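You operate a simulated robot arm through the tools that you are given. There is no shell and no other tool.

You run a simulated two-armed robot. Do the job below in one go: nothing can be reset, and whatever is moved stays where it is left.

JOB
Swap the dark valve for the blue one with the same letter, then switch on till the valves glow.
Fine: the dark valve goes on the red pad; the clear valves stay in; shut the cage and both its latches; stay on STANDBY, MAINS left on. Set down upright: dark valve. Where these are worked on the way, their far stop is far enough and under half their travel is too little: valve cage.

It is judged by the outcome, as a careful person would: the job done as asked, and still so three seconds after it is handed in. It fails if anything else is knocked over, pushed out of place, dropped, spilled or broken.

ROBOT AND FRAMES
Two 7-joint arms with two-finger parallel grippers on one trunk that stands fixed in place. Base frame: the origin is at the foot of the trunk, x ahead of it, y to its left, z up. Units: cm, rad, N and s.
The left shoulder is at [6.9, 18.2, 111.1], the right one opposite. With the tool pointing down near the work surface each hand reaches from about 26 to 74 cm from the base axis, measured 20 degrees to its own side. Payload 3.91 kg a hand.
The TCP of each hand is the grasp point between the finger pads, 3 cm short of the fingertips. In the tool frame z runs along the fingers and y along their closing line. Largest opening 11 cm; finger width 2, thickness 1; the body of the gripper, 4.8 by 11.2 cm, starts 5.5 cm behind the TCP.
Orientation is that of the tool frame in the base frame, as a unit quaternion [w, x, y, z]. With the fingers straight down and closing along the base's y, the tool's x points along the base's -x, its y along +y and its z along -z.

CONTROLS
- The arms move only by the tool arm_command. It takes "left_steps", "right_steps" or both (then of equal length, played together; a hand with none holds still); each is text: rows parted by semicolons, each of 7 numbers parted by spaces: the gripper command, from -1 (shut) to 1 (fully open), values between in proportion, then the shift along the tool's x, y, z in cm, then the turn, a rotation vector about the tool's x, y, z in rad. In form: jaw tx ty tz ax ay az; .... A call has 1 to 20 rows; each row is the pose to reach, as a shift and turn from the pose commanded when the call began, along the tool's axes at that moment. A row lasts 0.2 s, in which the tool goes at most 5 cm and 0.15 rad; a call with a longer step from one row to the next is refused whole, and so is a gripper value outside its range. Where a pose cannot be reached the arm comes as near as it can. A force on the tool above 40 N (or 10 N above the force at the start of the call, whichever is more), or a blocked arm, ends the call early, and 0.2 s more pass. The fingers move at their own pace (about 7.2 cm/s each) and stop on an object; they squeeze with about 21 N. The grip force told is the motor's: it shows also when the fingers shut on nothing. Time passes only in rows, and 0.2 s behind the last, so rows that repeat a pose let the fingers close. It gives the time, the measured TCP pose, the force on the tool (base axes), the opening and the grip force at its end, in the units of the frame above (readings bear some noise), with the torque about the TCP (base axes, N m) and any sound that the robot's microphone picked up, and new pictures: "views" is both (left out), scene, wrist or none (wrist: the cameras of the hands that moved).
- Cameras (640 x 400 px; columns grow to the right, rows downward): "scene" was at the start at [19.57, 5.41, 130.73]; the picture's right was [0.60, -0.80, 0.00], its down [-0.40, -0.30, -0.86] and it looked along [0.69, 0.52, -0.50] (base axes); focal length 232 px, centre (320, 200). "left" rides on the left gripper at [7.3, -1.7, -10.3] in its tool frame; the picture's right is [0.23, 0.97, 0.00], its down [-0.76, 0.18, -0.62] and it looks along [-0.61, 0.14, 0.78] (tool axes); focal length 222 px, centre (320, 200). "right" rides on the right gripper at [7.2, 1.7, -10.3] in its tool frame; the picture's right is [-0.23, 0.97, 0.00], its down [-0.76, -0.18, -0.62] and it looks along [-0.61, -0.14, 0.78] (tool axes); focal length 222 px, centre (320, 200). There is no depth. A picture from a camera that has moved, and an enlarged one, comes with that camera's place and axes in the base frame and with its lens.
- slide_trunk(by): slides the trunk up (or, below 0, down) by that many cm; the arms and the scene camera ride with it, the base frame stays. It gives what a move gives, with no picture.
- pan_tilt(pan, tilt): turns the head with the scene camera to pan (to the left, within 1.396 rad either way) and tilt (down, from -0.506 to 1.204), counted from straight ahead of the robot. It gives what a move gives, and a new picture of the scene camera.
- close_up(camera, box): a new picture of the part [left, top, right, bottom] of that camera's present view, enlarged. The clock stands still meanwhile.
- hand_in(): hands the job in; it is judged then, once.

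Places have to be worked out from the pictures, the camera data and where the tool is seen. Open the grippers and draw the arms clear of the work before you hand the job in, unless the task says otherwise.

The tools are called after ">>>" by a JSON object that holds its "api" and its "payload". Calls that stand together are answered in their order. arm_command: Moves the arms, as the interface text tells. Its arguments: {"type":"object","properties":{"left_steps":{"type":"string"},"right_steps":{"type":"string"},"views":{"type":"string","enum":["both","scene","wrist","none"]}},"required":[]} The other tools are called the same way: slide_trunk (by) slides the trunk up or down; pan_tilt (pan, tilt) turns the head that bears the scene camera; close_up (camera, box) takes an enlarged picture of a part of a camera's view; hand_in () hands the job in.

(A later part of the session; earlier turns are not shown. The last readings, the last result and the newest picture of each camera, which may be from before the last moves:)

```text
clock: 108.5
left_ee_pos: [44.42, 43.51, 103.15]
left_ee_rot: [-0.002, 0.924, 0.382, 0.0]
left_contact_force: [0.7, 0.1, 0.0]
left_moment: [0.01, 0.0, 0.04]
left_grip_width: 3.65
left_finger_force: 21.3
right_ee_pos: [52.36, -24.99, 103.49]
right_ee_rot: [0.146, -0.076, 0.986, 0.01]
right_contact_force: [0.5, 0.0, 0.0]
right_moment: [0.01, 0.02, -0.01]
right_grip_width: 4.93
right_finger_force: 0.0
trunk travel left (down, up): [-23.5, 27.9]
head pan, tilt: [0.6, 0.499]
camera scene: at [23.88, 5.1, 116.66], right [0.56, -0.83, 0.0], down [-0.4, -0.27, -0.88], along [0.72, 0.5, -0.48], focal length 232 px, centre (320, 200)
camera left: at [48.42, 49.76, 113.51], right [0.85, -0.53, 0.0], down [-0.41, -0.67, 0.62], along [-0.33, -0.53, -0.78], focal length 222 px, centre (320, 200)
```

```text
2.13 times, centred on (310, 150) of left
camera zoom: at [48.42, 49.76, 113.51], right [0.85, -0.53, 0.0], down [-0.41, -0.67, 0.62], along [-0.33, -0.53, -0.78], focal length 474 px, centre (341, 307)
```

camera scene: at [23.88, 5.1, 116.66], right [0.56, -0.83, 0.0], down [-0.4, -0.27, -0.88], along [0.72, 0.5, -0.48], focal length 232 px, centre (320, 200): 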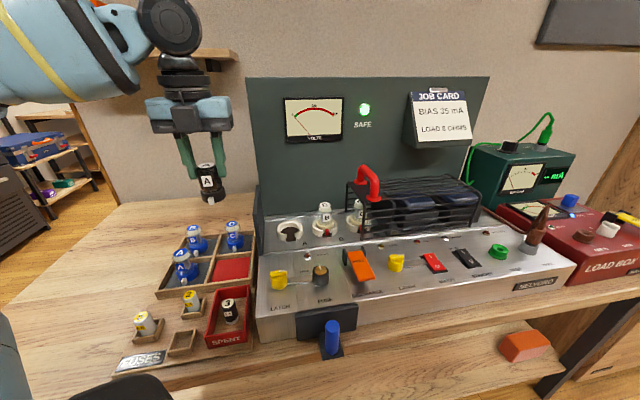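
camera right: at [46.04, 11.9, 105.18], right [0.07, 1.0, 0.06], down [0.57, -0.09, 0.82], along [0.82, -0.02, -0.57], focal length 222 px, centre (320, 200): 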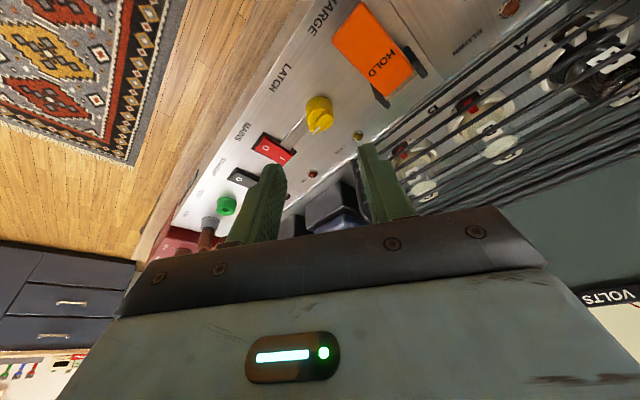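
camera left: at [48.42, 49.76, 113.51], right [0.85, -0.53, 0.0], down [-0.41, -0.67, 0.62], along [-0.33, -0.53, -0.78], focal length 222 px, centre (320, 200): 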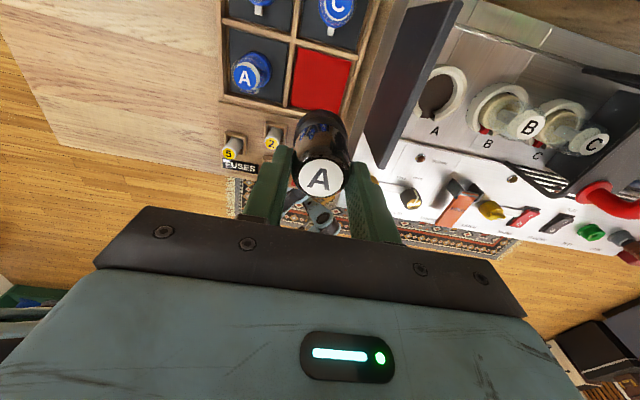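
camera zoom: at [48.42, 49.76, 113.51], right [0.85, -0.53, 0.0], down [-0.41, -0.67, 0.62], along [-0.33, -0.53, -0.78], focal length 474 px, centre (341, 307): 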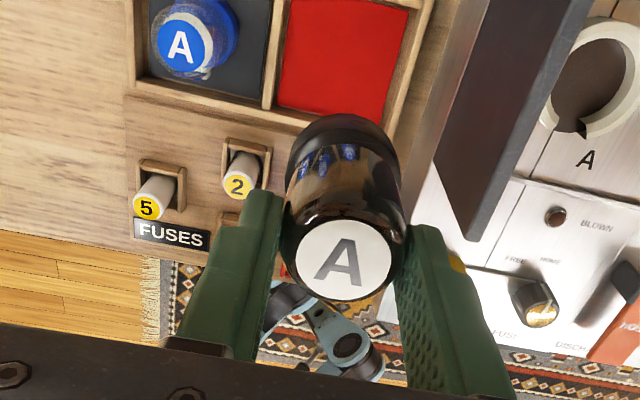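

The dark valve hangs upright over the tray. I lower it toward the red pad, stopping a little above.

>>> {"api": "arm_command", "payload": {"left_steps": "-1 0.2 0 2 0 0 0; -1 0.35 0 4.5 0 0 0; -1 0.35 0 7 0 0 0; -1 0.35 0 9.5 0 0 0; -1 0.35 0 12 0 0 0; -1 0.35 0 14 0 0 0; -1 0.35 0 15.5 0 0 0; -1 0.35 0 16.5 0 0 0", "views": "both"}}

>>> {"api": "close_up", "payload": {"camera": "scene", "box": [150, 190, 270, 310]}}

>>> {"api": "close_up", "payload": {"camera": "left", "box": [160, 60, 460, 240]}}

```text
clock: 110.3
left_ee_pos: [44.76, 43.89, 86.5]
left_ee_rot: [-0.001, 0.924, 0.382, 0.001]
left_contact_force: [-0.1, 0.2, -1.1]
left_moment: [-0.02, -0.04, -0.01]
left_grip_width: 3.69
left_finger_force: 20.8
right_ee_pos: [52.29, -24.98, 103.5]
right_ee_rot: [0.147, -0.076, 0.986, 0.01]
right_contact_force: [0.0, 0.6, 0.3]
right_moment: [0.02, -0.01, 0.03]
right_grip_width: 4.95
right_finger_force: 0.1
trunk travel left (down, up): [-23.5, 27.9]
head pan, tilt: [0.6, 0.499]
camera scene: at [23.87, 5.12, 116.66], right [0.56, -0.83, 0.0], down [-0.4, -0.27, -0.88], along [0.72, 0.5, -0.48], focal length 232 px, centre (320, 200)
camera left: at [48.59, 50.21, 96.86], right [0.85, -0.53, 0.0], down [-0.41, -0.67, 0.62], along [-0.33, -0.53, -0.78], focal length 222 px, centre (320, 200)
```

scene: 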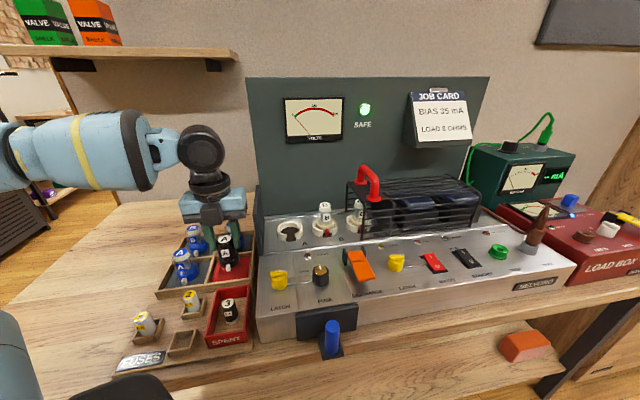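
left: 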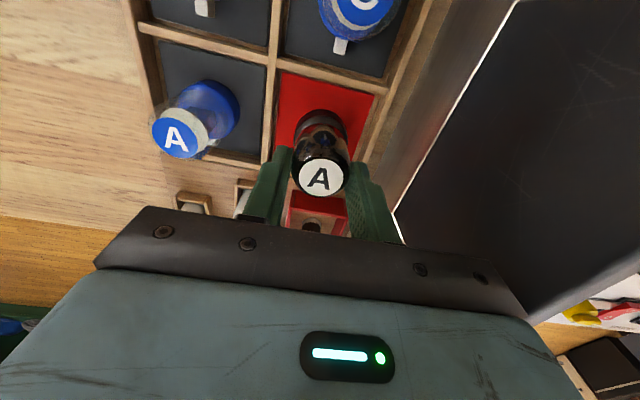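

```text
3.33 times, centred on (210, 250) of scene
camera zoom: at [23.87, 5.12, 116.66], right [0.56, -0.83, 0.0], down [-0.4, -0.27, -0.88], along [0.72, 0.5, -0.48], focal length 773 px, centre (687, 33)
```

zoom: 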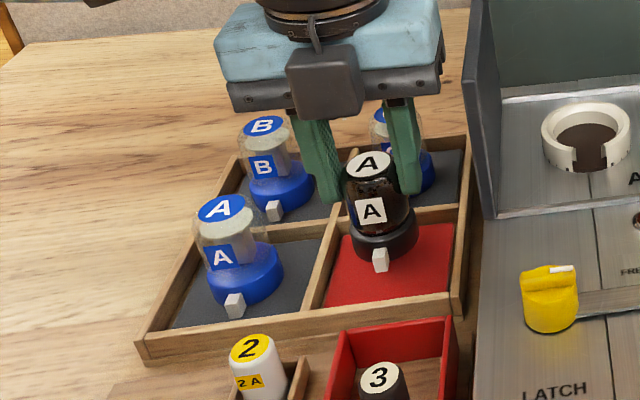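

```text
2.13 times, centred on (310, 150) of left
camera zoom: at [48.59, 50.21, 96.86], right [0.85, -0.53, 0.0], down [-0.41, -0.67, 0.62], along [-0.33, -0.53, -0.78], focal length 474 px, centre (341, 307)
```

zoom: 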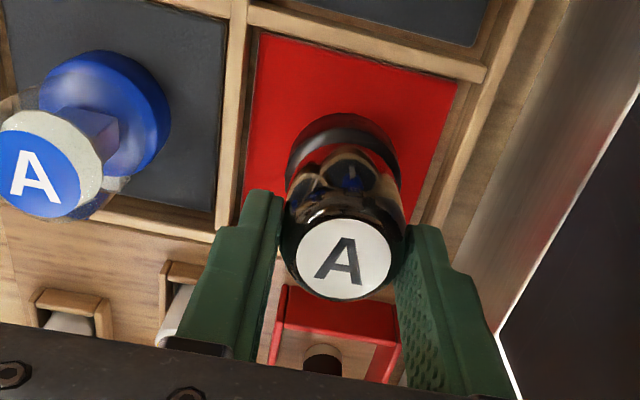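

It hovers centred above the red pad. I lower in small steps and watch the force.

>>> {"api": "arm_command", "payload": {"left_steps": "-1 0 0 0.4 0 0 0; -1 0 0 0.8 0 0 0; -1 0 0 1.2 0 0 0; -1 0 0 1.5 0 0 0", "views": "none"}}

>>> {"api": "close_up", "payload": {"camera": "scene", "box": [190, 210, 270, 290]}}

```text
clock: 111.3
left_ee_pos: [44.67, 43.81, 84.97]
left_ee_rot: [-0.002, 0.924, 0.383, 0.001]
left_contact_force: [-0.4, -0.1, -0.3]
left_moment: [0.03, -0.01, 0.01]
left_grip_width: 3.69
left_finger_force: 20.9
right_ee_pos: [52.45, -24.86, 103.64]
right_ee_rot: [0.147, -0.075, 0.986, 0.01]
right_contact_force: [-1.0, -0.8, 0.3]
right_moment: [0.01, 0.01, 0.01]
right_grip_width: 4.97
right_finger_force: 0.1
trunk travel left (down, up): [-23.5, 27.9]
head pan, tilt: [0.6, 0.499]
```

```text
5.00 times, centred on (230, 250) of scene
camera zoom: at [23.86, 5.11, 116.66], right [0.56, -0.83, 0.0], down [-0.4, -0.27, -0.88], along [0.72, 0.5, -0.48], focal length 1160 px, centre (770, -50)
```

zoom: 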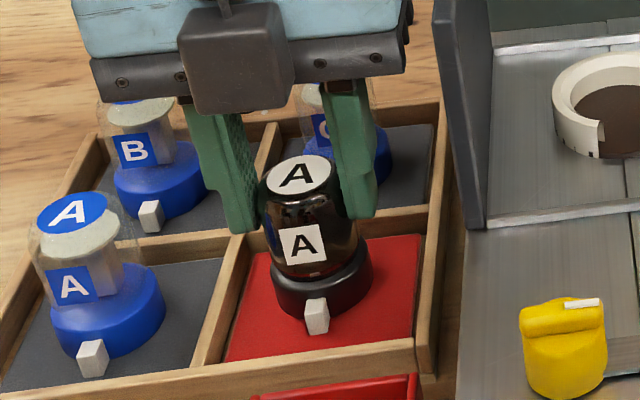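

Nearly down; I go on in 0.3 cm steps.

>>> {"api": "arm_command", "payload": {"left_steps": "-1 0 0 0.3 0 0 0; -1 0 0 0.6 0 0 0; -1 0 0 0.8 0 0 0", "views": "none"}}

>>> {"api": "close_up", "payload": {"camera": "scene", "box": [190, 210, 270, 290]}}

```text
clock: 112.1
left_ee_pos: [44.64, 43.83, 84.35]
left_ee_rot: [-0.002, 0.924, 0.382, 0.003]
left_contact_force: [-1.1, 3.8, 12.2]
left_moment: [0.35, 0.15, -0.01]
left_grip_width: 3.71
left_finger_force: 20.9
right_ee_pos: [52.2, -24.88, 103.63]
right_ee_rot: [0.146, -0.075, 0.986, 0.009]
right_contact_force: [0.7, -0.4, 0.2]
right_moment: [-0.01, -0.01, 0.03]
right_grip_width: 4.96
right_finger_force: 0.0
trunk travel left (down, up): [-23.5, 27.9]
head pan, tilt: [0.6, 0.499]
```

```text
5.00 times, centred on (230, 250) of scene
camera zoom: at [23.79, 5.08, 116.69], right [0.56, -0.83, 0.0], down [-0.39, -0.27, -0.88], along [0.72, 0.5, -0.48], focal length 1160 px, centre (770, -50)
```

zoom: 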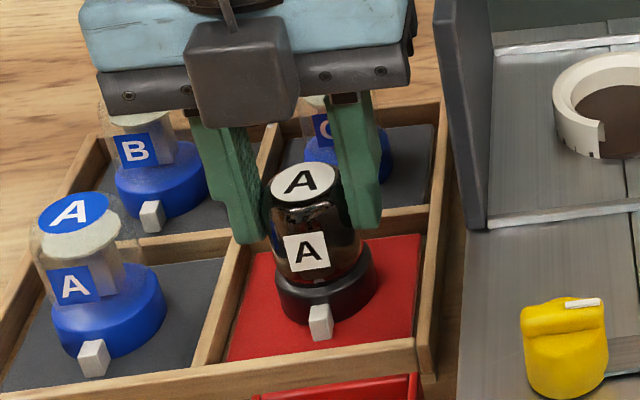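

Contact with the pad (12 N up). I ease up a touch, open the fingers and rise straight up.

>>> {"api": "arm_command", "payload": {"left_steps": "-1 0 0 -0.25 0 0 0; -0.6 0 0 -0.25 0 0 0; -0.1 0 0 -0.25 0 0 0; -0.1 0 0 -0.25 0 0 0; -0.1 0 0 -2 0 0 0; -0.1 0 0 -5 0 0 0; -0.1 0 0 -9 0 0 0; -0.1 0 0 -12 0 0 0", "views": "both"}}

>>> {"api": "close_up", "payload": {"camera": "scene", "box": [170, 200, 270, 300]}}

>>> {"api": "close_up", "payload": {"camera": "left", "box": [160, 20, 460, 220]}}

```text
clock: 113.9
left_ee_pos: [44.62, 43.8, 96.16]
left_ee_rot: [-0.001, 0.924, 0.382, 0.001]
left_contact_force: [0.1, 0.3, 0.2]
left_moment: [-0.01, 0.03, 0.04]
left_grip_width: 4.94
left_finger_force: 0.0
right_ee_pos: [52.39, -24.96, 103.65]
right_ee_rot: [0.148, -0.076, 0.986, 0.009]
right_contact_force: [-0.2, 0.3, 0.0]
right_moment: [0.01, 0.03, -0.02]
right_grip_width: 4.93
right_finger_force: 0.0
trunk travel left (down, up): [-23.5, 27.9]
head pan, tilt: [0.6, 0.499]
camera scene: at [23.85, 5.09, 116.67], right [0.56, -0.83, 0.0], down [-0.39, -0.27, -0.88], along [0.72, 0.5, -0.48], focal length 232 px, centre (320, 200)
camera left: at [48.48, 50.1, 106.55], right [0.85, -0.53, 0.0], down [-0.41, -0.67, 0.62], along [-0.33, -0.53, -0.78], focal length 222 px, centre (320, 200)
```

scene: 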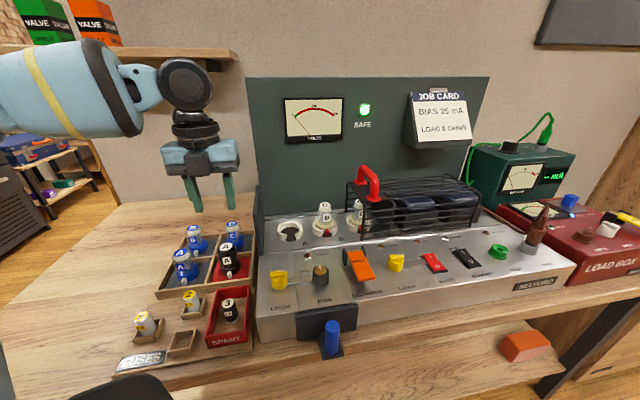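
left: 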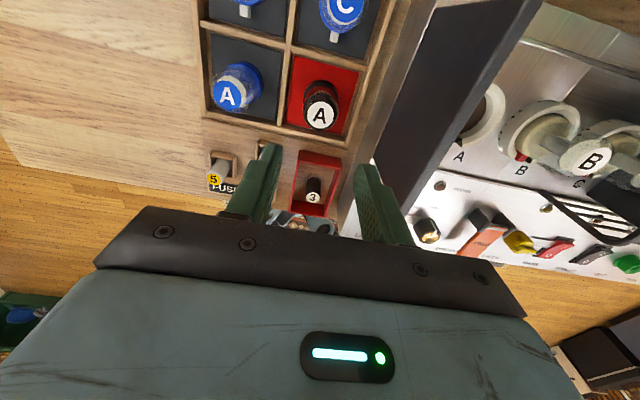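

```text
4.00 times, centred on (220, 250) of scene
camera zoom: at [23.85, 5.09, 116.67], right [0.56, -0.83, 0.0], down [-0.39, -0.27, -0.88], along [0.72, 0.5, -0.48], focal length 928 px, centre (720, 0)
```

zoom: 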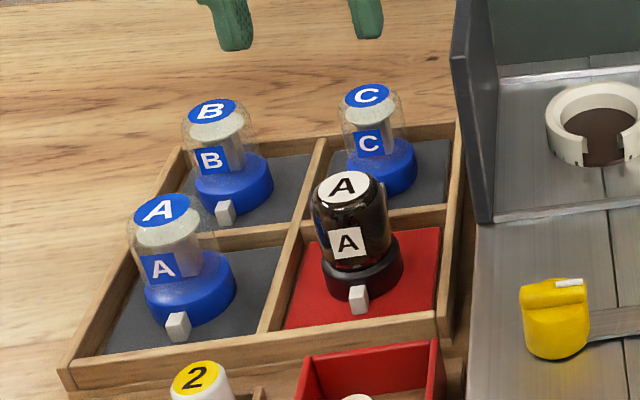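

```text
2.00 times, centred on (310, 120) of left
camera zoom: at [48.48, 50.1, 106.55], right [0.85, -0.53, 0.0], down [-0.41, -0.67, 0.62], along [-0.33, -0.53, -0.78], focal length 444 px, centre (340, 360)
```

zoom: 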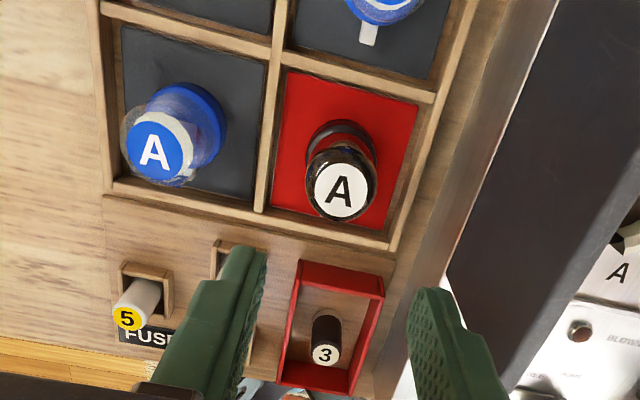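

The dark valve stands upright on the red pad. Blue valve A is at about (38.2, 50.1), with its lug to the front like the socket's slot, so I keep this yaw and go above it.

>>> {"api": "arm_command", "payload": {"left_steps": "-0.1 0 -2.3 0 0 0 0; -0.1 0 -4.6 0 0 0 0; -0.1 -0.08 -6.9 1 0 0 0; -0.1 -0.08 -9 3 0 0 0; -0.1 -0.08 -9 6 0 0 0; -0.1 -0.08 -9 8 0 0 0", "views": "none"}}

>>> {"api": "close_up", "payload": {"camera": "scene", "box": [150, 190, 250, 290]}}

>>> {"api": "close_up", "payload": {"camera": "left", "box": [200, 40, 460, 220]}}

```text
clock: 115.3
left_ee_pos: [38.1, 50.12, 88.39]
left_ee_rot: [-0.001, 0.924, 0.381, 0.0]
left_contact_force: [0.5, 0.2, 0.6]
left_moment: [0.0, 0.0, 0.02]
left_grip_width: 4.94
left_finger_force: 0.0
left hand out of reach, approached as far as the arm can: row 4
right_ee_pos: [52.29, -24.77, 103.67]
right_ee_rot: [0.147, -0.076, 0.986, 0.01]
right_contact_force: [0.2, 0.6, -0.5]
right_moment: [0.0, -0.04, 0.01]
right_grip_width: 4.96
right_finger_force: 0.0
trunk travel left (down, up): [-23.5, 27.9]
head pan, tilt: [0.6, 0.499]
```

```text
4.00 times, centred on (200, 240) of scene
camera zoom: at [23.87, 5.12, 116.66], right [0.56, -0.83, 0.0], down [-0.4, -0.27, -0.88], along [0.72, 0.5, -0.48], focal length 928 px, centre (800, 40)
```

zoom: 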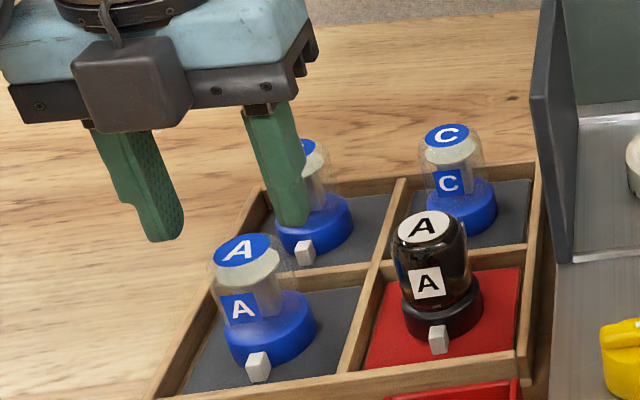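

```text
2.22 times, centred on (330, 130) of left
camera zoom: at [42.14, 56.49, 98.69], right [0.85, -0.53, 0.0], down [-0.41, -0.67, 0.62], along [-0.33, -0.53, -0.78], focal length 494 px, centre (298, 356)
```

zoom: 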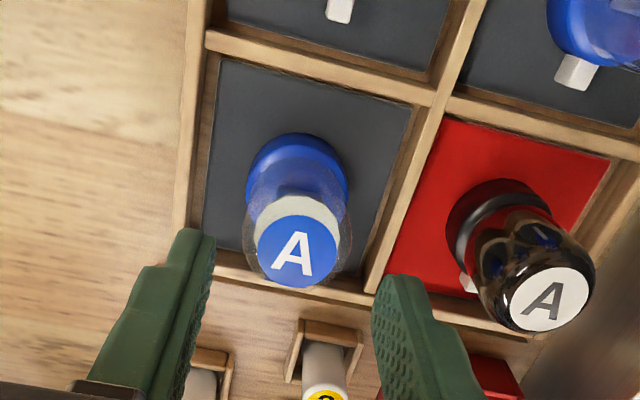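

It's well centred. I go down 4.6 cm and grip blue valve A.

>>> {"api": "arm_command", "payload": {"left_steps": "-0.1 0.05 0 1.5 0 0 0; -0.1 0.05 0 3 0 0 0; -0.1 0.05 0 4.6 0 0 0; -0.1 0.05 0 4.6 0 0 0; -1 0.05 0 4.6 0 0 0; -1 0.05 0 4.6 0 0 0; -1 0.05 0 4.6 0 0 0; -1 0.05 0 4.6 0 0 0", "views": "none"}}

>>> {"api": "close_up", "payload": {"camera": "scene", "box": [150, 190, 250, 290]}}

>>> {"api": "close_up", "payload": {"camera": "left", "box": [200, 40, 460, 220]}}

```text
clock: 117.1
left_ee_pos: [38.26, 50.42, 83.58]
left_ee_rot: [-0.001, 0.924, 0.382, 0.001]
left_contact_force: [-0.4, 0.5, 0.2]
left_moment: [-0.02, -0.06, 0.0]
left_grip_width: 3.66
left_finger_force: 20.7
right_ee_pos: [52.35, -24.89, 103.51]
right_ee_rot: [0.147, -0.076, 0.986, 0.009]
right_contact_force: [-0.9, -0.3, -1.1]
right_moment: [0.01, -0.01, 0.01]
right_grip_width: 4.96
right_finger_force: 0.1
trunk travel left (down, up): [-23.5, 27.9]
head pan, tilt: [0.6, 0.499]
```

```text
4.00 times, centred on (200, 240) of scene
camera zoom: at [23.86, 5.11, 116.67], right [0.56, -0.83, 0.0], down [-0.4, -0.27, -0.88], along [0.72, 0.5, -0.48], focal length 928 px, centre (800, 40)
```

zoom: 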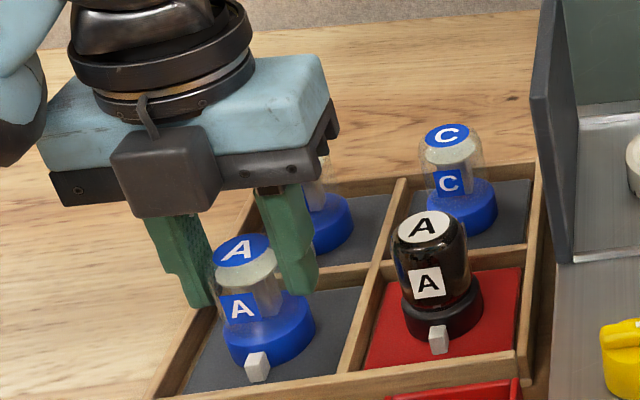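

```text
2.22 times, centred on (330, 130) of left
camera zoom: at [42.14, 56.62, 94.04], right [0.85, -0.53, 0.0], down [-0.41, -0.67, 0.62], along [-0.33, -0.53, -0.78], focal length 494 px, centre (298, 356)
```

zoom: 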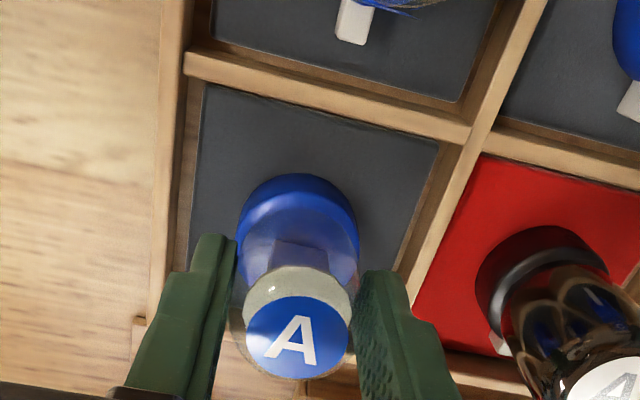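

Held. I lift it straight up, clear of everything, and carry it over toward socket A.

>>> {"api": "arm_command", "payload": {"left_steps": "-1 0 0 -0.5 0 0 0; -1 0 0 -1.5 0 0 0; -1 0 0 -3.5 0 0 0; -1 0 0 -6 0 0 0; -1 0 0 -8.5 0 0 0; -1 0 0 -11 0 0 0; -1 0 0 -13.5 0 0 0; -1 0 0 -16 0 0 0; -1 0 0 -18.5 0 0 0; -1 0 2.5 -18.5 0 0 0; -1 0 5 -18.5 0 0 0; -1 0.5 7.5 -18.5 0 0 0; -1 0.9 10 -18.5 0 0 0; -1 1.3 12.5 -18.5 0 0 0; -1 1.7 15 -18.5 0 0 0; -1 2.1 17.5 -18.5 0 0 0; -1 2.5 20 -18.5 0 0 0; -1 3 23 -18.5 0 0 0; -1 3 23 -18.5 0 0 0", "views": "both"}}

>>> {"api": "close_up", "payload": {"camera": "scene", "box": [250, 130, 350, 250]}}

>>> {"api": "close_up", "payload": {"camera": "left", "box": [200, 40, 460, 220]}}

```text
clock: 121.1
left_ee_pos: [56.74, 35.88, 102.03]
left_ee_rot: [-0.001, 0.924, 0.382, 0.0]
left_contact_force: [-0.1, -0.2, -0.4]
left_moment: [0.01, -0.02, 0.01]
left_grip_width: 3.68
left_finger_force: 21.3
right_ee_pos: [52.42, -24.89, 103.61]
right_ee_rot: [0.147, -0.075, 0.986, 0.009]
right_contact_force: [-0.6, -0.2, 0.3]
right_moment: [0.01, 0.0, -0.01]
right_grip_width: 4.95
right_finger_force: 0.0
trunk travel left (down, up): [-23.5, 27.9]
head pan, tilt: [0.6, 0.499]
camera scene: at [23.83, 5.13, 116.67], right [0.56, -0.83, 0.0], down [-0.39, -0.27, -0.88], along [0.72, 0.5, -0.48], focal length 232 px, centre (320, 200)
camera left: at [60.56, 42.23, 112.4], right [0.85, -0.53, 0.0], down [-0.41, -0.67, 0.62], along [-0.33, -0.53, -0.78], focal length 222 px, centre (320, 200)
```

scene: 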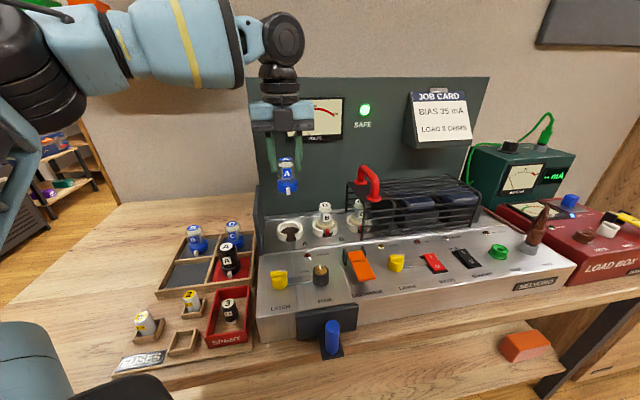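
left: 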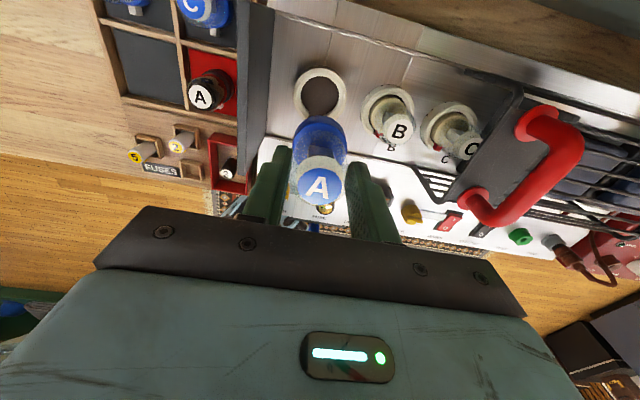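

```text
3.33 times, centred on (300, 190) of scene
camera zoom: at [23.83, 5.13, 116.67], right [0.56, -0.83, 0.0], down [-0.39, -0.27, -0.88], along [0.72, 0.5, -0.48], focal length 773 px, centre (387, 233)
```

zoom: 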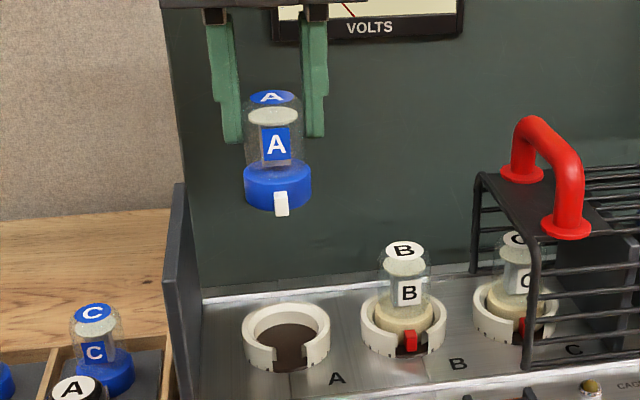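

```text
2.22 times, centred on (330, 130) of left
camera zoom: at [60.56, 42.23, 112.4], right [0.85, -0.53, 0.0], down [-0.41, -0.67, 0.62], along [-0.33, -0.53, -0.78], focal length 494 px, centre (298, 356)
```

zoom: 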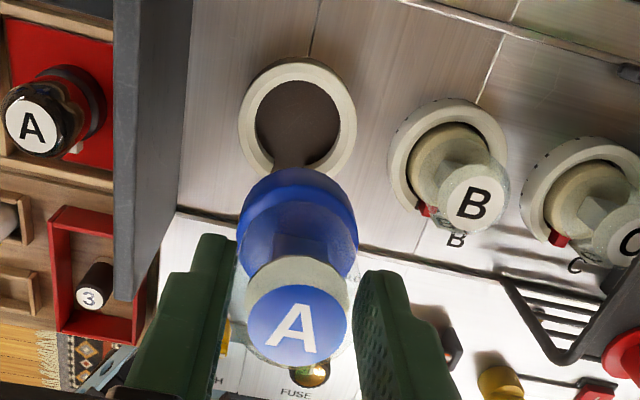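

The valve's lug and the socket's gap both face front. I shift slightly to line up and lower it to just above the socket ring to check.

>>> {"api": "arm_command", "payload": {"left_steps": "-1 0.25 -0.13 1.5 0 0 0; -1 0.5 -0.25 3.5 0 0 0; -1 0.5 -0.25 5.5 0 0 0; -1 0.5 -0.25 7.5 0 0 0; -1 0.5 -0.25 9 0 0 0; -1 0.5 -0.25 9.8 0 0 0; -1 0.5 -0.25 9.8 0 0 0", "views": "none"}}

>>> {"api": "close_up", "payload": {"camera": "scene", "box": [265, 180, 325, 250]}}

>>> {"api": "close_up", "payload": {"camera": "left", "box": [220, 60, 420, 220]}}

```text
clock: 122.7
left_ee_pos: [56.74, 36.76, 92.27]
left_ee_rot: [-0.001, 0.924, 0.382, 0.001]
left_contact_force: [0.0, 0.2, -0.3]
left_moment: [0.0, -0.02, 0.01]
left_grip_width: 3.66
left_finger_force: 21.5
right_ee_pos: [52.36, -24.82, 103.63]
right_ee_rot: [0.146, -0.076, 0.986, 0.01]
right_contact_force: [-0.3, -0.3, 0.6]
right_moment: [-0.01, -0.02, -0.04]
right_grip_width: 4.94
right_finger_force: 0.0
trunk travel left (down, up): [-23.5, 27.9]
head pan, tilt: [0.6, 0.499]
```

```text
5.71 times, centred on (295, 215) of scene
camera zoom: at [23.86, 5.11, 116.67], right [0.56, -0.83, 0.0], down [-0.4, -0.27, -0.88], along [0.72, 0.5, -0.48], focal length 1325 px, centre (463, 114)
```

zoom: 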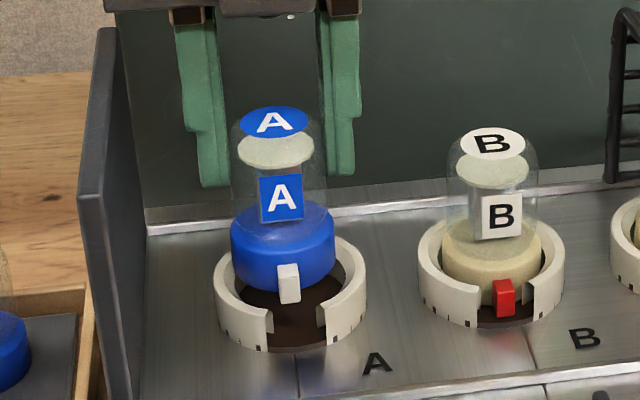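

```text
2.50 times, centred on (320, 140) of left
camera zoom: at [60.75, 42.86, 102.72], right [0.85, -0.53, 0.0], down [-0.41, -0.67, 0.62], along [-0.33, -0.53, -0.78], focal length 555 px, centre (320, 350)
```

zoom: 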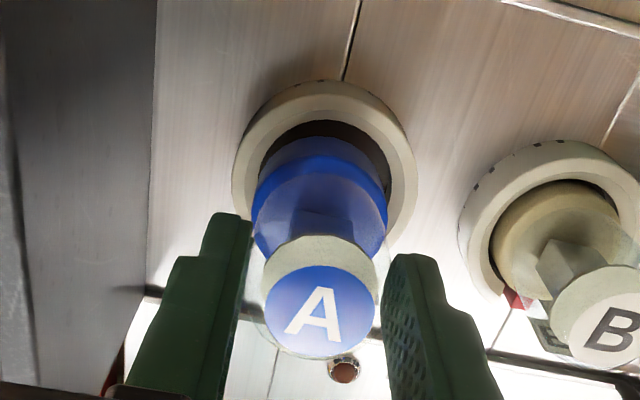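

By the same two-camera measure as for the seated dark valve, the blue one is at the right depth and about 0.15 cm left. I shift it and lower it gently into the ring.

>>> {"api": "arm_command", "payload": {"left_steps": "-1 0 0.13 0 0 0 0; -1 0 0.13 0.3 0 0 0; -1 0 0.13 0.6 0 0 0; -1 0 0.13 0.9 0 0 0; -1 0 0.13 1.1 0 0 0", "views": "none"}}

>>> {"api": "close_up", "payload": {"camera": "scene", "box": [265, 180, 325, 250]}}

>>> {"api": "close_up", "payload": {"camera": "left", "box": [220, 60, 420, 220]}}

```text
clock: 123.9
left_ee_pos: [56.9, 36.49, 91.17]
left_ee_rot: [-0.001, 0.924, 0.382, 0.001]
left_contact_force: [-0.2, 0.0, -1.0]
left_moment: [-0.01, -0.01, 0.0]
left_grip_width: 3.65
left_finger_force: 20.9
right_ee_pos: [52.41, -25.04, 103.53]
right_ee_rot: [0.147, -0.076, 0.986, 0.009]
right_contact_force: [0.5, -0.5, -1.1]
right_moment: [0.0, 0.0, -0.03]
right_grip_width: 4.94
right_finger_force: 0.1
trunk travel left (down, up): [-23.5, 27.9]
head pan, tilt: [0.6, 0.499]
```

```text
5.71 times, centred on (295, 215) of scene
camera zoom: at [23.86, 5.11, 116.66], right [0.56, -0.83, 0.0], down [-0.4, -0.27, -0.88], along [0.72, 0.5, -0.48], focal length 1325 px, centre (463, 114)
```

zoom: 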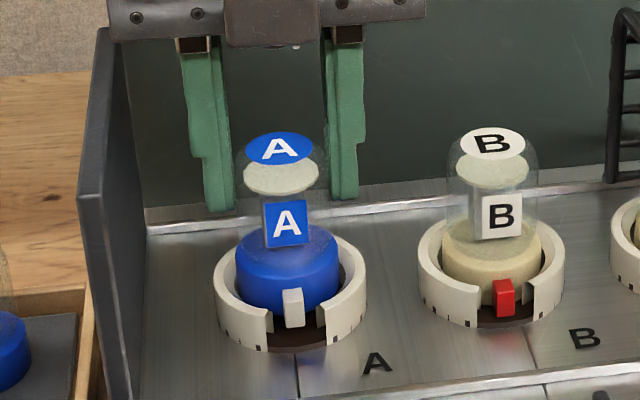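

```text
2.50 times, centred on (320, 140) of left
camera zoom: at [60.83, 42.78, 101.58], right [0.85, -0.53, 0.0], down [-0.41, -0.67, 0.62], along [-0.33, -0.53, -0.78], focal length 555 px, centre (320, 350)
```

zoom: 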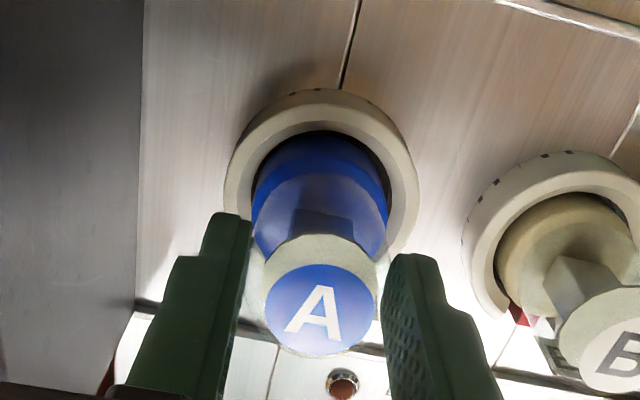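

It goes in cleanly, lug in the gap. I lower the remaining ~0.8 cm, watching the force.

>>> {"api": "arm_command", "payload": {"left_steps": "-1 0 0 0.2 0 0 0; -1 0 0 0.4 0 0 0; -1 0 0 0.6 0 0 0; -1 0 0 0.8 0 0 0", "views": "none"}}

>>> {"api": "close_up", "payload": {"camera": "scene", "box": [265, 180, 325, 250]}}

```text
clock: 124.9
left_ee_pos: [56.82, 36.49, 90.43]
left_ee_rot: [0.0, 0.924, 0.382, 0.001]
left_contact_force: [-0.5, 1.5, 3.9]
left_moment: [0.14, 0.06, 0.02]
left_grip_width: 3.68
left_finger_force: 20.7
right_ee_pos: [52.36, -24.79, 103.59]
right_ee_rot: [0.147, -0.075, 0.986, 0.009]
right_contact_force: [-0.1, -0.8, 0.4]
right_moment: [0.01, -0.02, -0.03]
right_grip_width: 4.94
right_finger_force: 0.1
trunk travel left (down, up): [-23.5, 27.9]
head pan, tilt: [0.6, 0.499]
```

```text
5.71 times, centred on (295, 215) of scene
camera zoom: at [23.82, 5.11, 116.68], right [0.56, -0.83, 0.0], down [-0.39, -0.27, -0.88], along [0.72, 0.5, -0.48], focal length 1325 px, centre (463, 114)
```

zoom: 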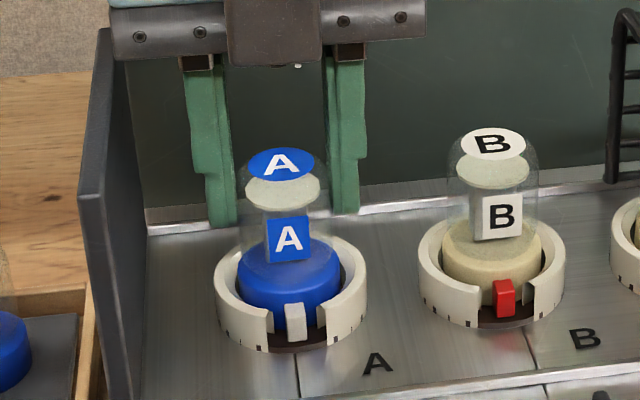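

Light contact now, and it looks nearly as deep as valve B. I press on a little to seat it.

>>> {"api": "arm_command", "payload": {"left_steps": "-1 0 0 0.15 0 0 0; -1 0 0 0.3 0 0 0; -1 0 0 0.45 0 0 0; -1 0 0 0.45 0 0 0", "views": "none"}}

>>> {"api": "close_up", "payload": {"camera": "scene", "box": [265, 180, 325, 250]}}

```text
clock: 125.9
left_ee_pos: [56.81, 36.36, 90.3]
left_ee_rot: [0.0, 0.924, 0.382, 0.004]
left_contact_force: [7.1, 8.9, 34.6]
left_moment: [0.45, 0.01, -0.09]
left_grip_width: 3.67
left_finger_force: 21.4
right_ee_pos: [52.2, -25.03, 103.63]
right_ee_rot: [0.148, -0.076, 0.986, 0.011]
right_contact_force: [0.0, 1.0, 0.2]
right_moment: [0.03, -0.02, 0.01]
right_grip_width: 4.94
right_finger_force: 0.0
trunk travel left (down, up): [-23.5, 27.9]
head pan, tilt: [0.6, 0.499]
```

```text
5.71 times, centred on (295, 215) of scene
camera zoom: at [23.68, 5.04, 116.73], right [0.56, -0.83, 0.0], down [-0.39, -0.27, -0.88], along [0.73, 0.5, -0.48], focal length 1325 px, centre (463, 114)
```

zoom: 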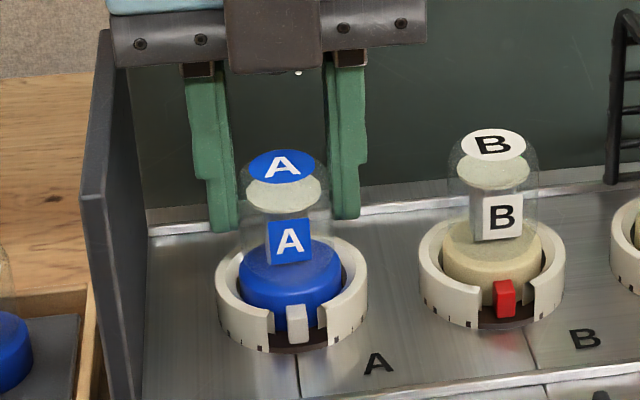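

It bottoms at 35 N, at the same depth as B. I ease off, open and rise.

>>> {"api": "arm_command", "payload": {"left_steps": "-1 0 0 -0.3 0 0 0; -0.6 0 0 -0.3 0 0 0; -0.1 0 0 -0.3 0 0 0; -0.1 0 0 -0.3 0 0 0; -0.1 0 0 -2 0 0 0; -0.1 0 0 -5 0 0 0; -0.1 0 0 -9 0 0 0; -0.1 0 0 -13 0 0 0", "views": "scene"}}

>>> {"api": "close_up", "payload": {"camera": "scene", "box": [265, 180, 345, 250]}}

>>> {"api": "close_up", "payload": {"camera": "left", "box": [200, 40, 560, 240]}}

```text
clock: 127.7
left_ee_pos: [56.67, 36.35, 103.1]
left_ee_rot: [-0.001, 0.924, 0.382, 0.001]
left_contact_force: [-0.1, 0.3, 0.2]
left_moment: [-0.02, 0.01, -0.01]
left_grip_width: 4.93
left_finger_force: 0.1
right_ee_pos: [52.27, -24.93, 103.56]
right_ee_rot: [0.147, -0.076, 0.986, 0.01]
right_contact_force: [-0.5, -0.7, -0.4]
right_moment: [-0.02, -0.01, 0.04]
right_grip_width: 4.92
right_finger_force: 0.0
trunk travel left (down, up): [-23.5, 27.9]
head pan, tilt: [0.6, 0.499]
camera scene: at [23.83, 5.07, 116.68], right [0.56, -0.83, 0.0], down [-0.39, -0.27, -0.88], along [0.72, 0.5, -0.48], focal length 232 px, centre (320, 200)
```

scene: 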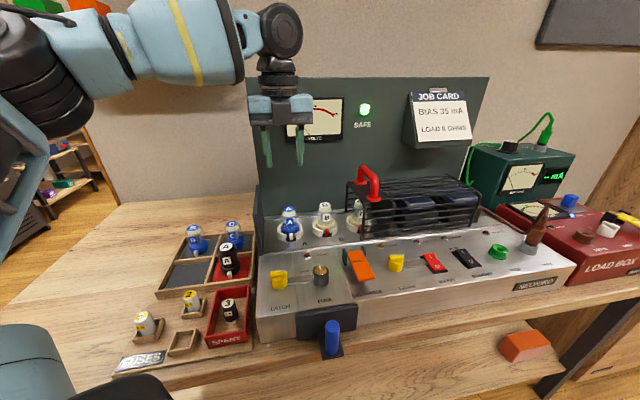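

```text
5.71 times, centred on (305, 215) of scene
camera zoom: at [23.83, 5.07, 116.68], right [0.56, -0.83, 0.0], down [-0.39, -0.27, -0.88], along [0.72, 0.5, -0.48], focal length 1325 px, centre (406, 114)
```

zoom: 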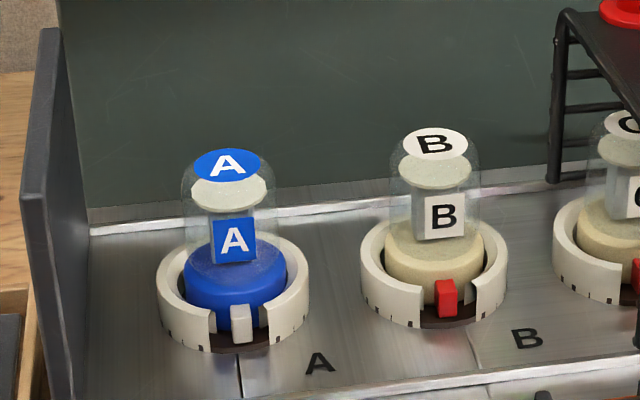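

```text
1.78 times, centred on (380, 140) of left
camera zoom: at [60.71, 42.58, 113.5], right [0.85, -0.53, 0.0], down [-0.41, -0.67, 0.62], along [-0.33, -0.53, -0.78], focal length 395 px, centre (213, 307)
```

zoom: 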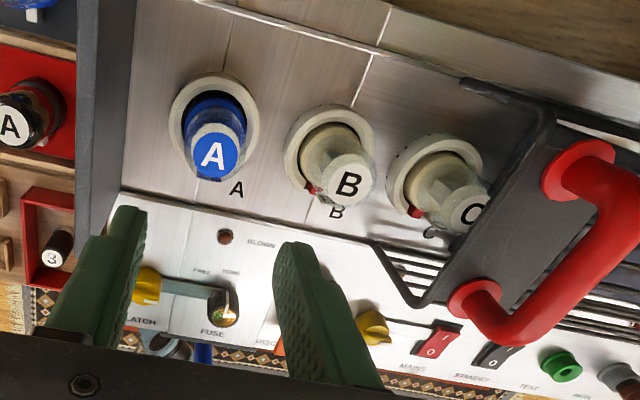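

The blue valve sits just like B and C. Now I shut the cage: left hand back to the handle with the same lean.

>>> {"api": "arm_command", "payload": {"left_steps": "-0.2 0.2 2.5 -1 -0.07 0 0; -0.2 0.4 5 -2 -0.14 0 0; -0.2 0.6 7.5 -2 -0.2 0 0; -0.2 0.8 10 -2 -0.27 0 0; -0.2 1 12.5 -2 -0.34 0 0; -0.2 1.12 15.1 -2 -0.4 0 0; -0.2 1.12 15.1 -2 -0.4 0 0", "views": "both"}}

>>> {"api": "close_up", "payload": {"camera": "left", "box": [200, 60, 480, 240]}}

>>> {"api": "close_up", "payload": {"camera": "scene", "box": [310, 110, 430, 230]}}

```text
clock: 129.3
left_ee_pos: [68.0, 26.8, 104.85]
left_ee_rot: [0.182, 0.906, 0.374, 0.077]
left_contact_force: [-0.3, -0.5, 0.2]
left_moment: [-0.05, 0.04, 0.0]
left_grip_width: 4.4
left_finger_force: 0.0
left hand out of reach, approached as far as the arm can: row 6, 7
right_ee_pos: [52.44, -24.91, 103.55]
right_ee_rot: [0.147, -0.075, 0.986, 0.009]
right_contact_force: [-0.4, -0.4, -0.7]
right_moment: [0.01, 0.01, -0.01]
right_grip_width: 4.93
right_finger_force: 0.0
trunk travel left (down, up): [-23.5, 27.9]
head pan, tilt: [0.6, 0.499]
camera scene: at [23.85, 5.05, 116.68], right [0.56, -0.83, 0.0], down [-0.39, -0.27, -0.88], along [0.72, 0.5, -0.48], focal length 232 px, centre (320, 200)
camera left: at [69.26, 35.84, 113.77], right [0.79, -0.48, 0.38], down [-0.6, -0.48, 0.64], along [-0.12, -0.73, -0.67], focal length 222 px, centre (320, 200)
```

scene: 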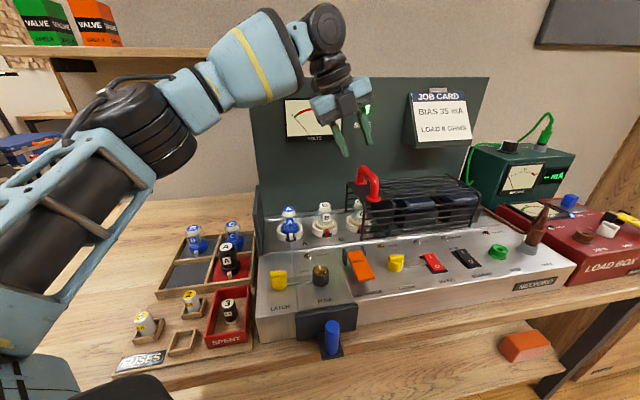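
left: 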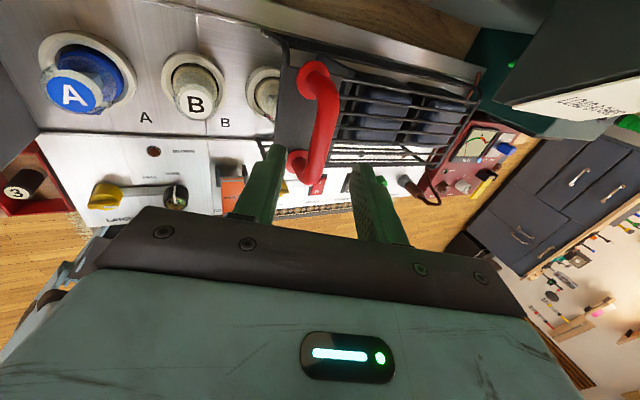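

```text
2.22 times, centred on (340, 150) of left
camera zoom: at [69.26, 35.84, 113.77], right [0.79, -0.48, 0.38], down [-0.6, -0.48, 0.64], along [-0.12, -0.73, -0.67], focal length 494 px, centre (276, 311)
```

zoom: 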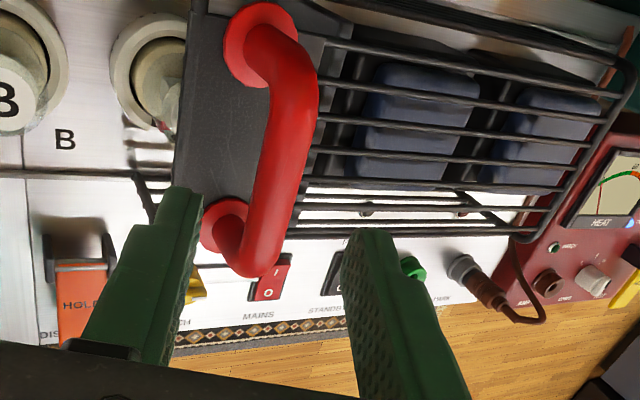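

```text
3.33 times, centred on (370, 170) of scene
camera zoom: at [23.85, 5.05, 116.68], right [0.56, -0.83, 0.0], down [-0.39, -0.27, -0.88], along [0.72, 0.5, -0.48], focal length 773 px, centre (153, 300)
```

zoom: 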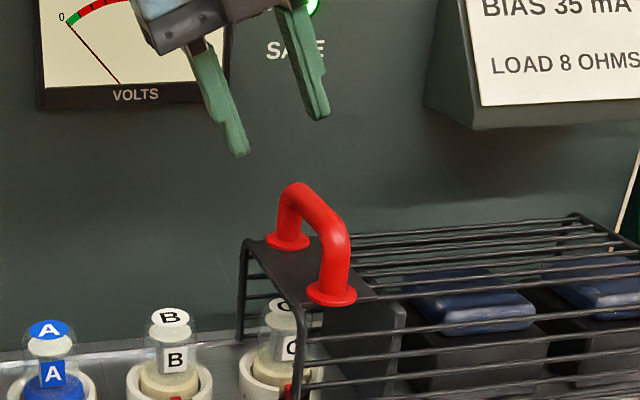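

The lean and centring match. I advance along the fingers to straddle the bar and grip it.

>>> {"api": "arm_command", "payload": {"left_steps": "-0.2 0 0 2.5 0 0 0; -0.2 0 0 5 0 0 0; -0.2 0 0 7 0 0 0; -0.2 0 0 8 0 0 0; -0.2 0 0 8 0 0 0; -1 0 0 8 0 0 0; -1 0 0 8 0 0 0; -1 0 0 8 0 0 0", "views": "none"}}

>>> {"api": "close_up", "payload": {"camera": "scene", "box": [310, 110, 430, 230]}}

```text
clock: 131.1
left_ee_pos: [70.12, 24.6, 97.49]
left_ee_rot: [0.184, 0.905, 0.375, 0.078]
left_contact_force: [1.2, 0.5, 7.4]
left_moment: [-0.15, 0.15, 0.1]
left_grip_width: 1.78
left_finger_force: 44.7
right_ee_pos: [52.36, -24.94, 103.54]
right_ee_rot: [0.147, -0.076, 0.986, 0.009]
right_contact_force: [-0.3, 0.7, -0.8]
right_moment: [-0.01, 0.02, 0.04]
right_grip_width: 4.98
right_finger_force: 0.0
trunk travel left (down, up): [-23.5, 27.9]
head pan, tilt: [0.6, 0.499]
```

```text
3.33 times, centred on (370, 170) of scene
camera zoom: at [23.81, 5.09, 116.68], right [0.56, -0.83, 0.0], down [-0.39, -0.27, -0.88], along [0.72, 0.5, -0.48], focal length 773 px, centre (153, 300)
```

zoom: 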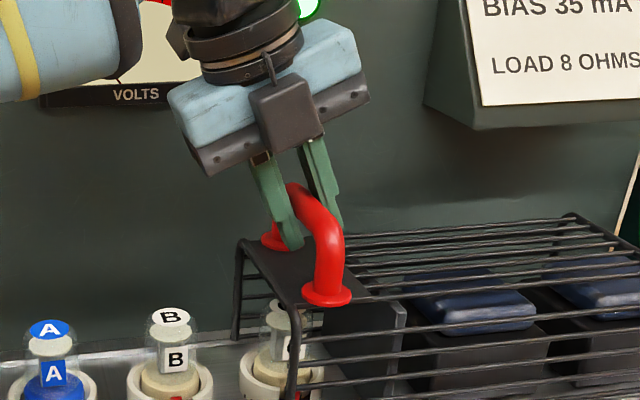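

Gripped. I draw the cage back to the left, level along the row.

>>> {"api": "arm_command", "payload": {"left_steps": "-1 0 -1.1 -0.46 0 0 0; -1 0 -2.2 -0.92 0 0 0; -1 0 -3.3 -1.38 0 0 0; -1 0 -4.4 -1.84 0 0 0; -1 0 -5.5 -2.3 0 0 0; -1 0 -6.6 -2.75 0 0 0; -1 0 -7.7 -3.2 0 0 0; -1 0 -8.8 -3.67 0 0 0; -1 0 -9.9 -4.13 0 0 0; -1 0 -11 -4.6 0 0 0; -1 0 -12.1 -5.05 0 0 0; -1 0 -13.2 -5.5 0 0 0; -1 0 -14.3 -5.96 0 0 0; -1 0 -15.4 -6.42 0 0 0", "views": "scene"}}

```text
clock: 134.1
left_ee_pos: [58.27, 36.4, 97.41]
left_ee_rot: [0.181, 0.906, 0.374, 0.076]
left_contact_force: [-6.8, -5.2, -0.1]
left_moment: [0.42, -0.49, 0.47]
left_grip_width: 1.77
left_finger_force: 44.9
right_ee_pos: [52.28, -25.04, 103.59]
right_ee_rot: [0.147, -0.076, 0.986, 0.01]
right_contact_force: [-0.1, -0.7, -0.6]
right_moment: [0.0, -0.02, 0.04]
right_grip_width: 4.96
right_finger_force: 0.0
trunk travel left (down, up): [-23.5, 27.9]
head pan, tilt: [0.6, 0.499]
camera scene: at [23.77, 5.05, 116.69], right [0.56, -0.83, 0.0], down [-0.39, -0.27, -0.88], along [0.72, 0.5, -0.48], focal length 232 px, centre (320, 200)
```

scene: 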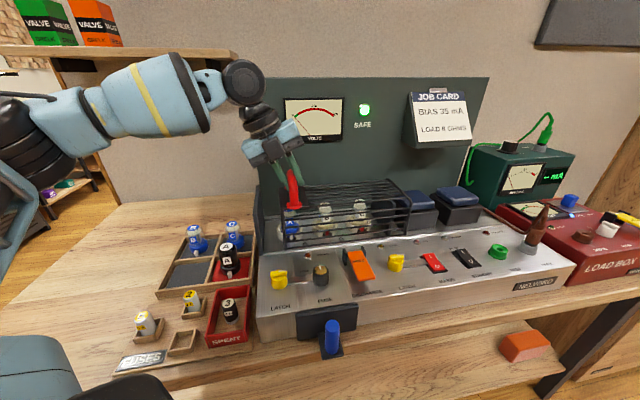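

About 4 cm remain. I go on in smaller steps until it meets its stop.

>>> {"api": "arm_command", "payload": {"left_steps": "-1 0 -0.8 -0.34 0 0 0; -1 0 -1.6 -0.67 0 0 0; -1 0 -2.4 -1 0 0 0; -1 0 -3.2 -1.34 0 0 0; -1 0 -3.7 -1.54 0 0 0; -1 0 -4 -1.67 0 0 0; -1 0 -4.2 -1.75 0 0 0", "views": "scene"}}

>>> {"api": "close_up", "payload": {"camera": "scene", "box": [240, 150, 420, 270]}}

```text
clock: 135.8
left_ee_pos: [55.55, 39.01, 97.45]
left_ee_rot: [0.186, 0.906, 0.372, 0.079]
left_contact_force: [16.5, -17.6, -5.6]
left_moment: [0.19, -0.46, 0.8]
left_grip_width: 1.8
left_finger_force: 45.3
right_ee_pos: [52.51, -24.99, 103.43]
right_ee_rot: [0.146, -0.076, 0.986, 0.011]
right_contact_force: [0.3, 0.5, -0.5]
right_moment: [0.05, -0.01, -0.04]
right_grip_width: 4.97
right_finger_force: 0.0
trunk travel left (down, up): [-23.5, 27.9]
head pan, tilt: [0.6, 0.499]
stopped in row 7 (left hand): the force on the tool passed its limit at 41 N (the readings are from after the stop); the commanded pose is now the measured one
camera scene: at [24.07, 5.01, 116.61], right [0.57, -0.82, 0.0], down [-0.4, -0.27, -0.88], along [0.72, 0.5, -0.48], focal length 232 px, centre (320, 200)
```

scene: 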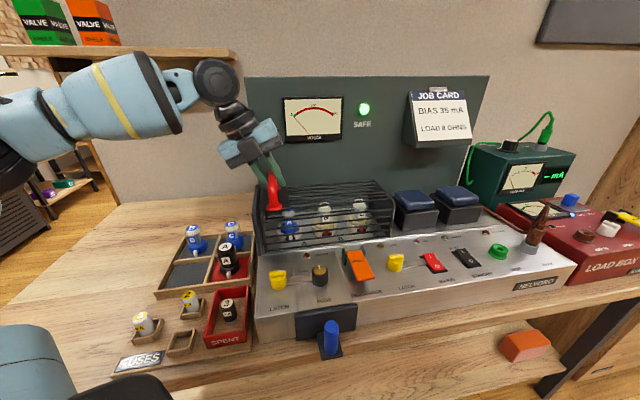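

```text
3.33 times, centred on (330, 210) of scene
camera zoom: at [24.07, 5.01, 116.61], right [0.57, -0.82, 0.0], down [-0.4, -0.27, -0.88], along [0.72, 0.5, -0.48], focal length 773 px, centre (287, 167)
```

zoom: 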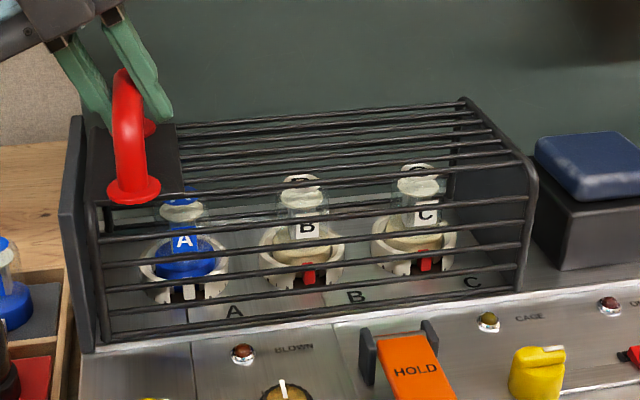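

The cage is shut against its stop. I release the handle, back off and straighten the hand.

>>> {"api": "arm_command", "payload": {"left_steps": "-0.6 0 0 0 0 0 0; -0.2 0 0 0 0 0 0; -0.2 0 0 -3 0 0 0; -0.2 0 0 -6.5 0 0 0; -0.2 0 0 -9 0.1 0 0; -0.2 0 -1 -11 0.2 0 0; -0.2 0 -2 -12 0.3 0 0; -0.2 0 -3 -12 0.395 0 0", "views": "scene"}}

```text
clock: 137.6
left_ee_pos: [50.02, 44.68, 107.26]
left_ee_rot: [0.003, 0.924, 0.381, 0.003]
left_contact_force: [-0.1, -0.9, -0.4]
left_moment: [0.0, 0.03, 0.02]
left_grip_width: 4.39
left_finger_force: 0.0
right_ee_pos: [52.44, -24.83, 103.6]
right_ee_rot: [0.147, -0.076, 0.986, 0.01]
right_contact_force: [-0.3, 0.6, 0.7]
right_moment: [-0.06, 0.01, -0.01]
right_grip_width: 4.94
right_finger_force: 0.1
trunk travel left (down, up): [-23.5, 27.9]
head pan, tilt: [0.6, 0.499]
camera scene: at [23.86, 5.11, 116.66], right [0.56, -0.83, 0.0], down [-0.4, -0.27, -0.88], along [0.72, 0.5, -0.48], focal length 232 px, centre (320, 200)
```

scene: 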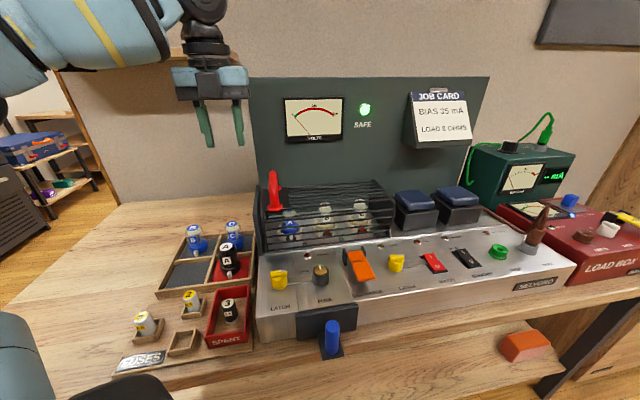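

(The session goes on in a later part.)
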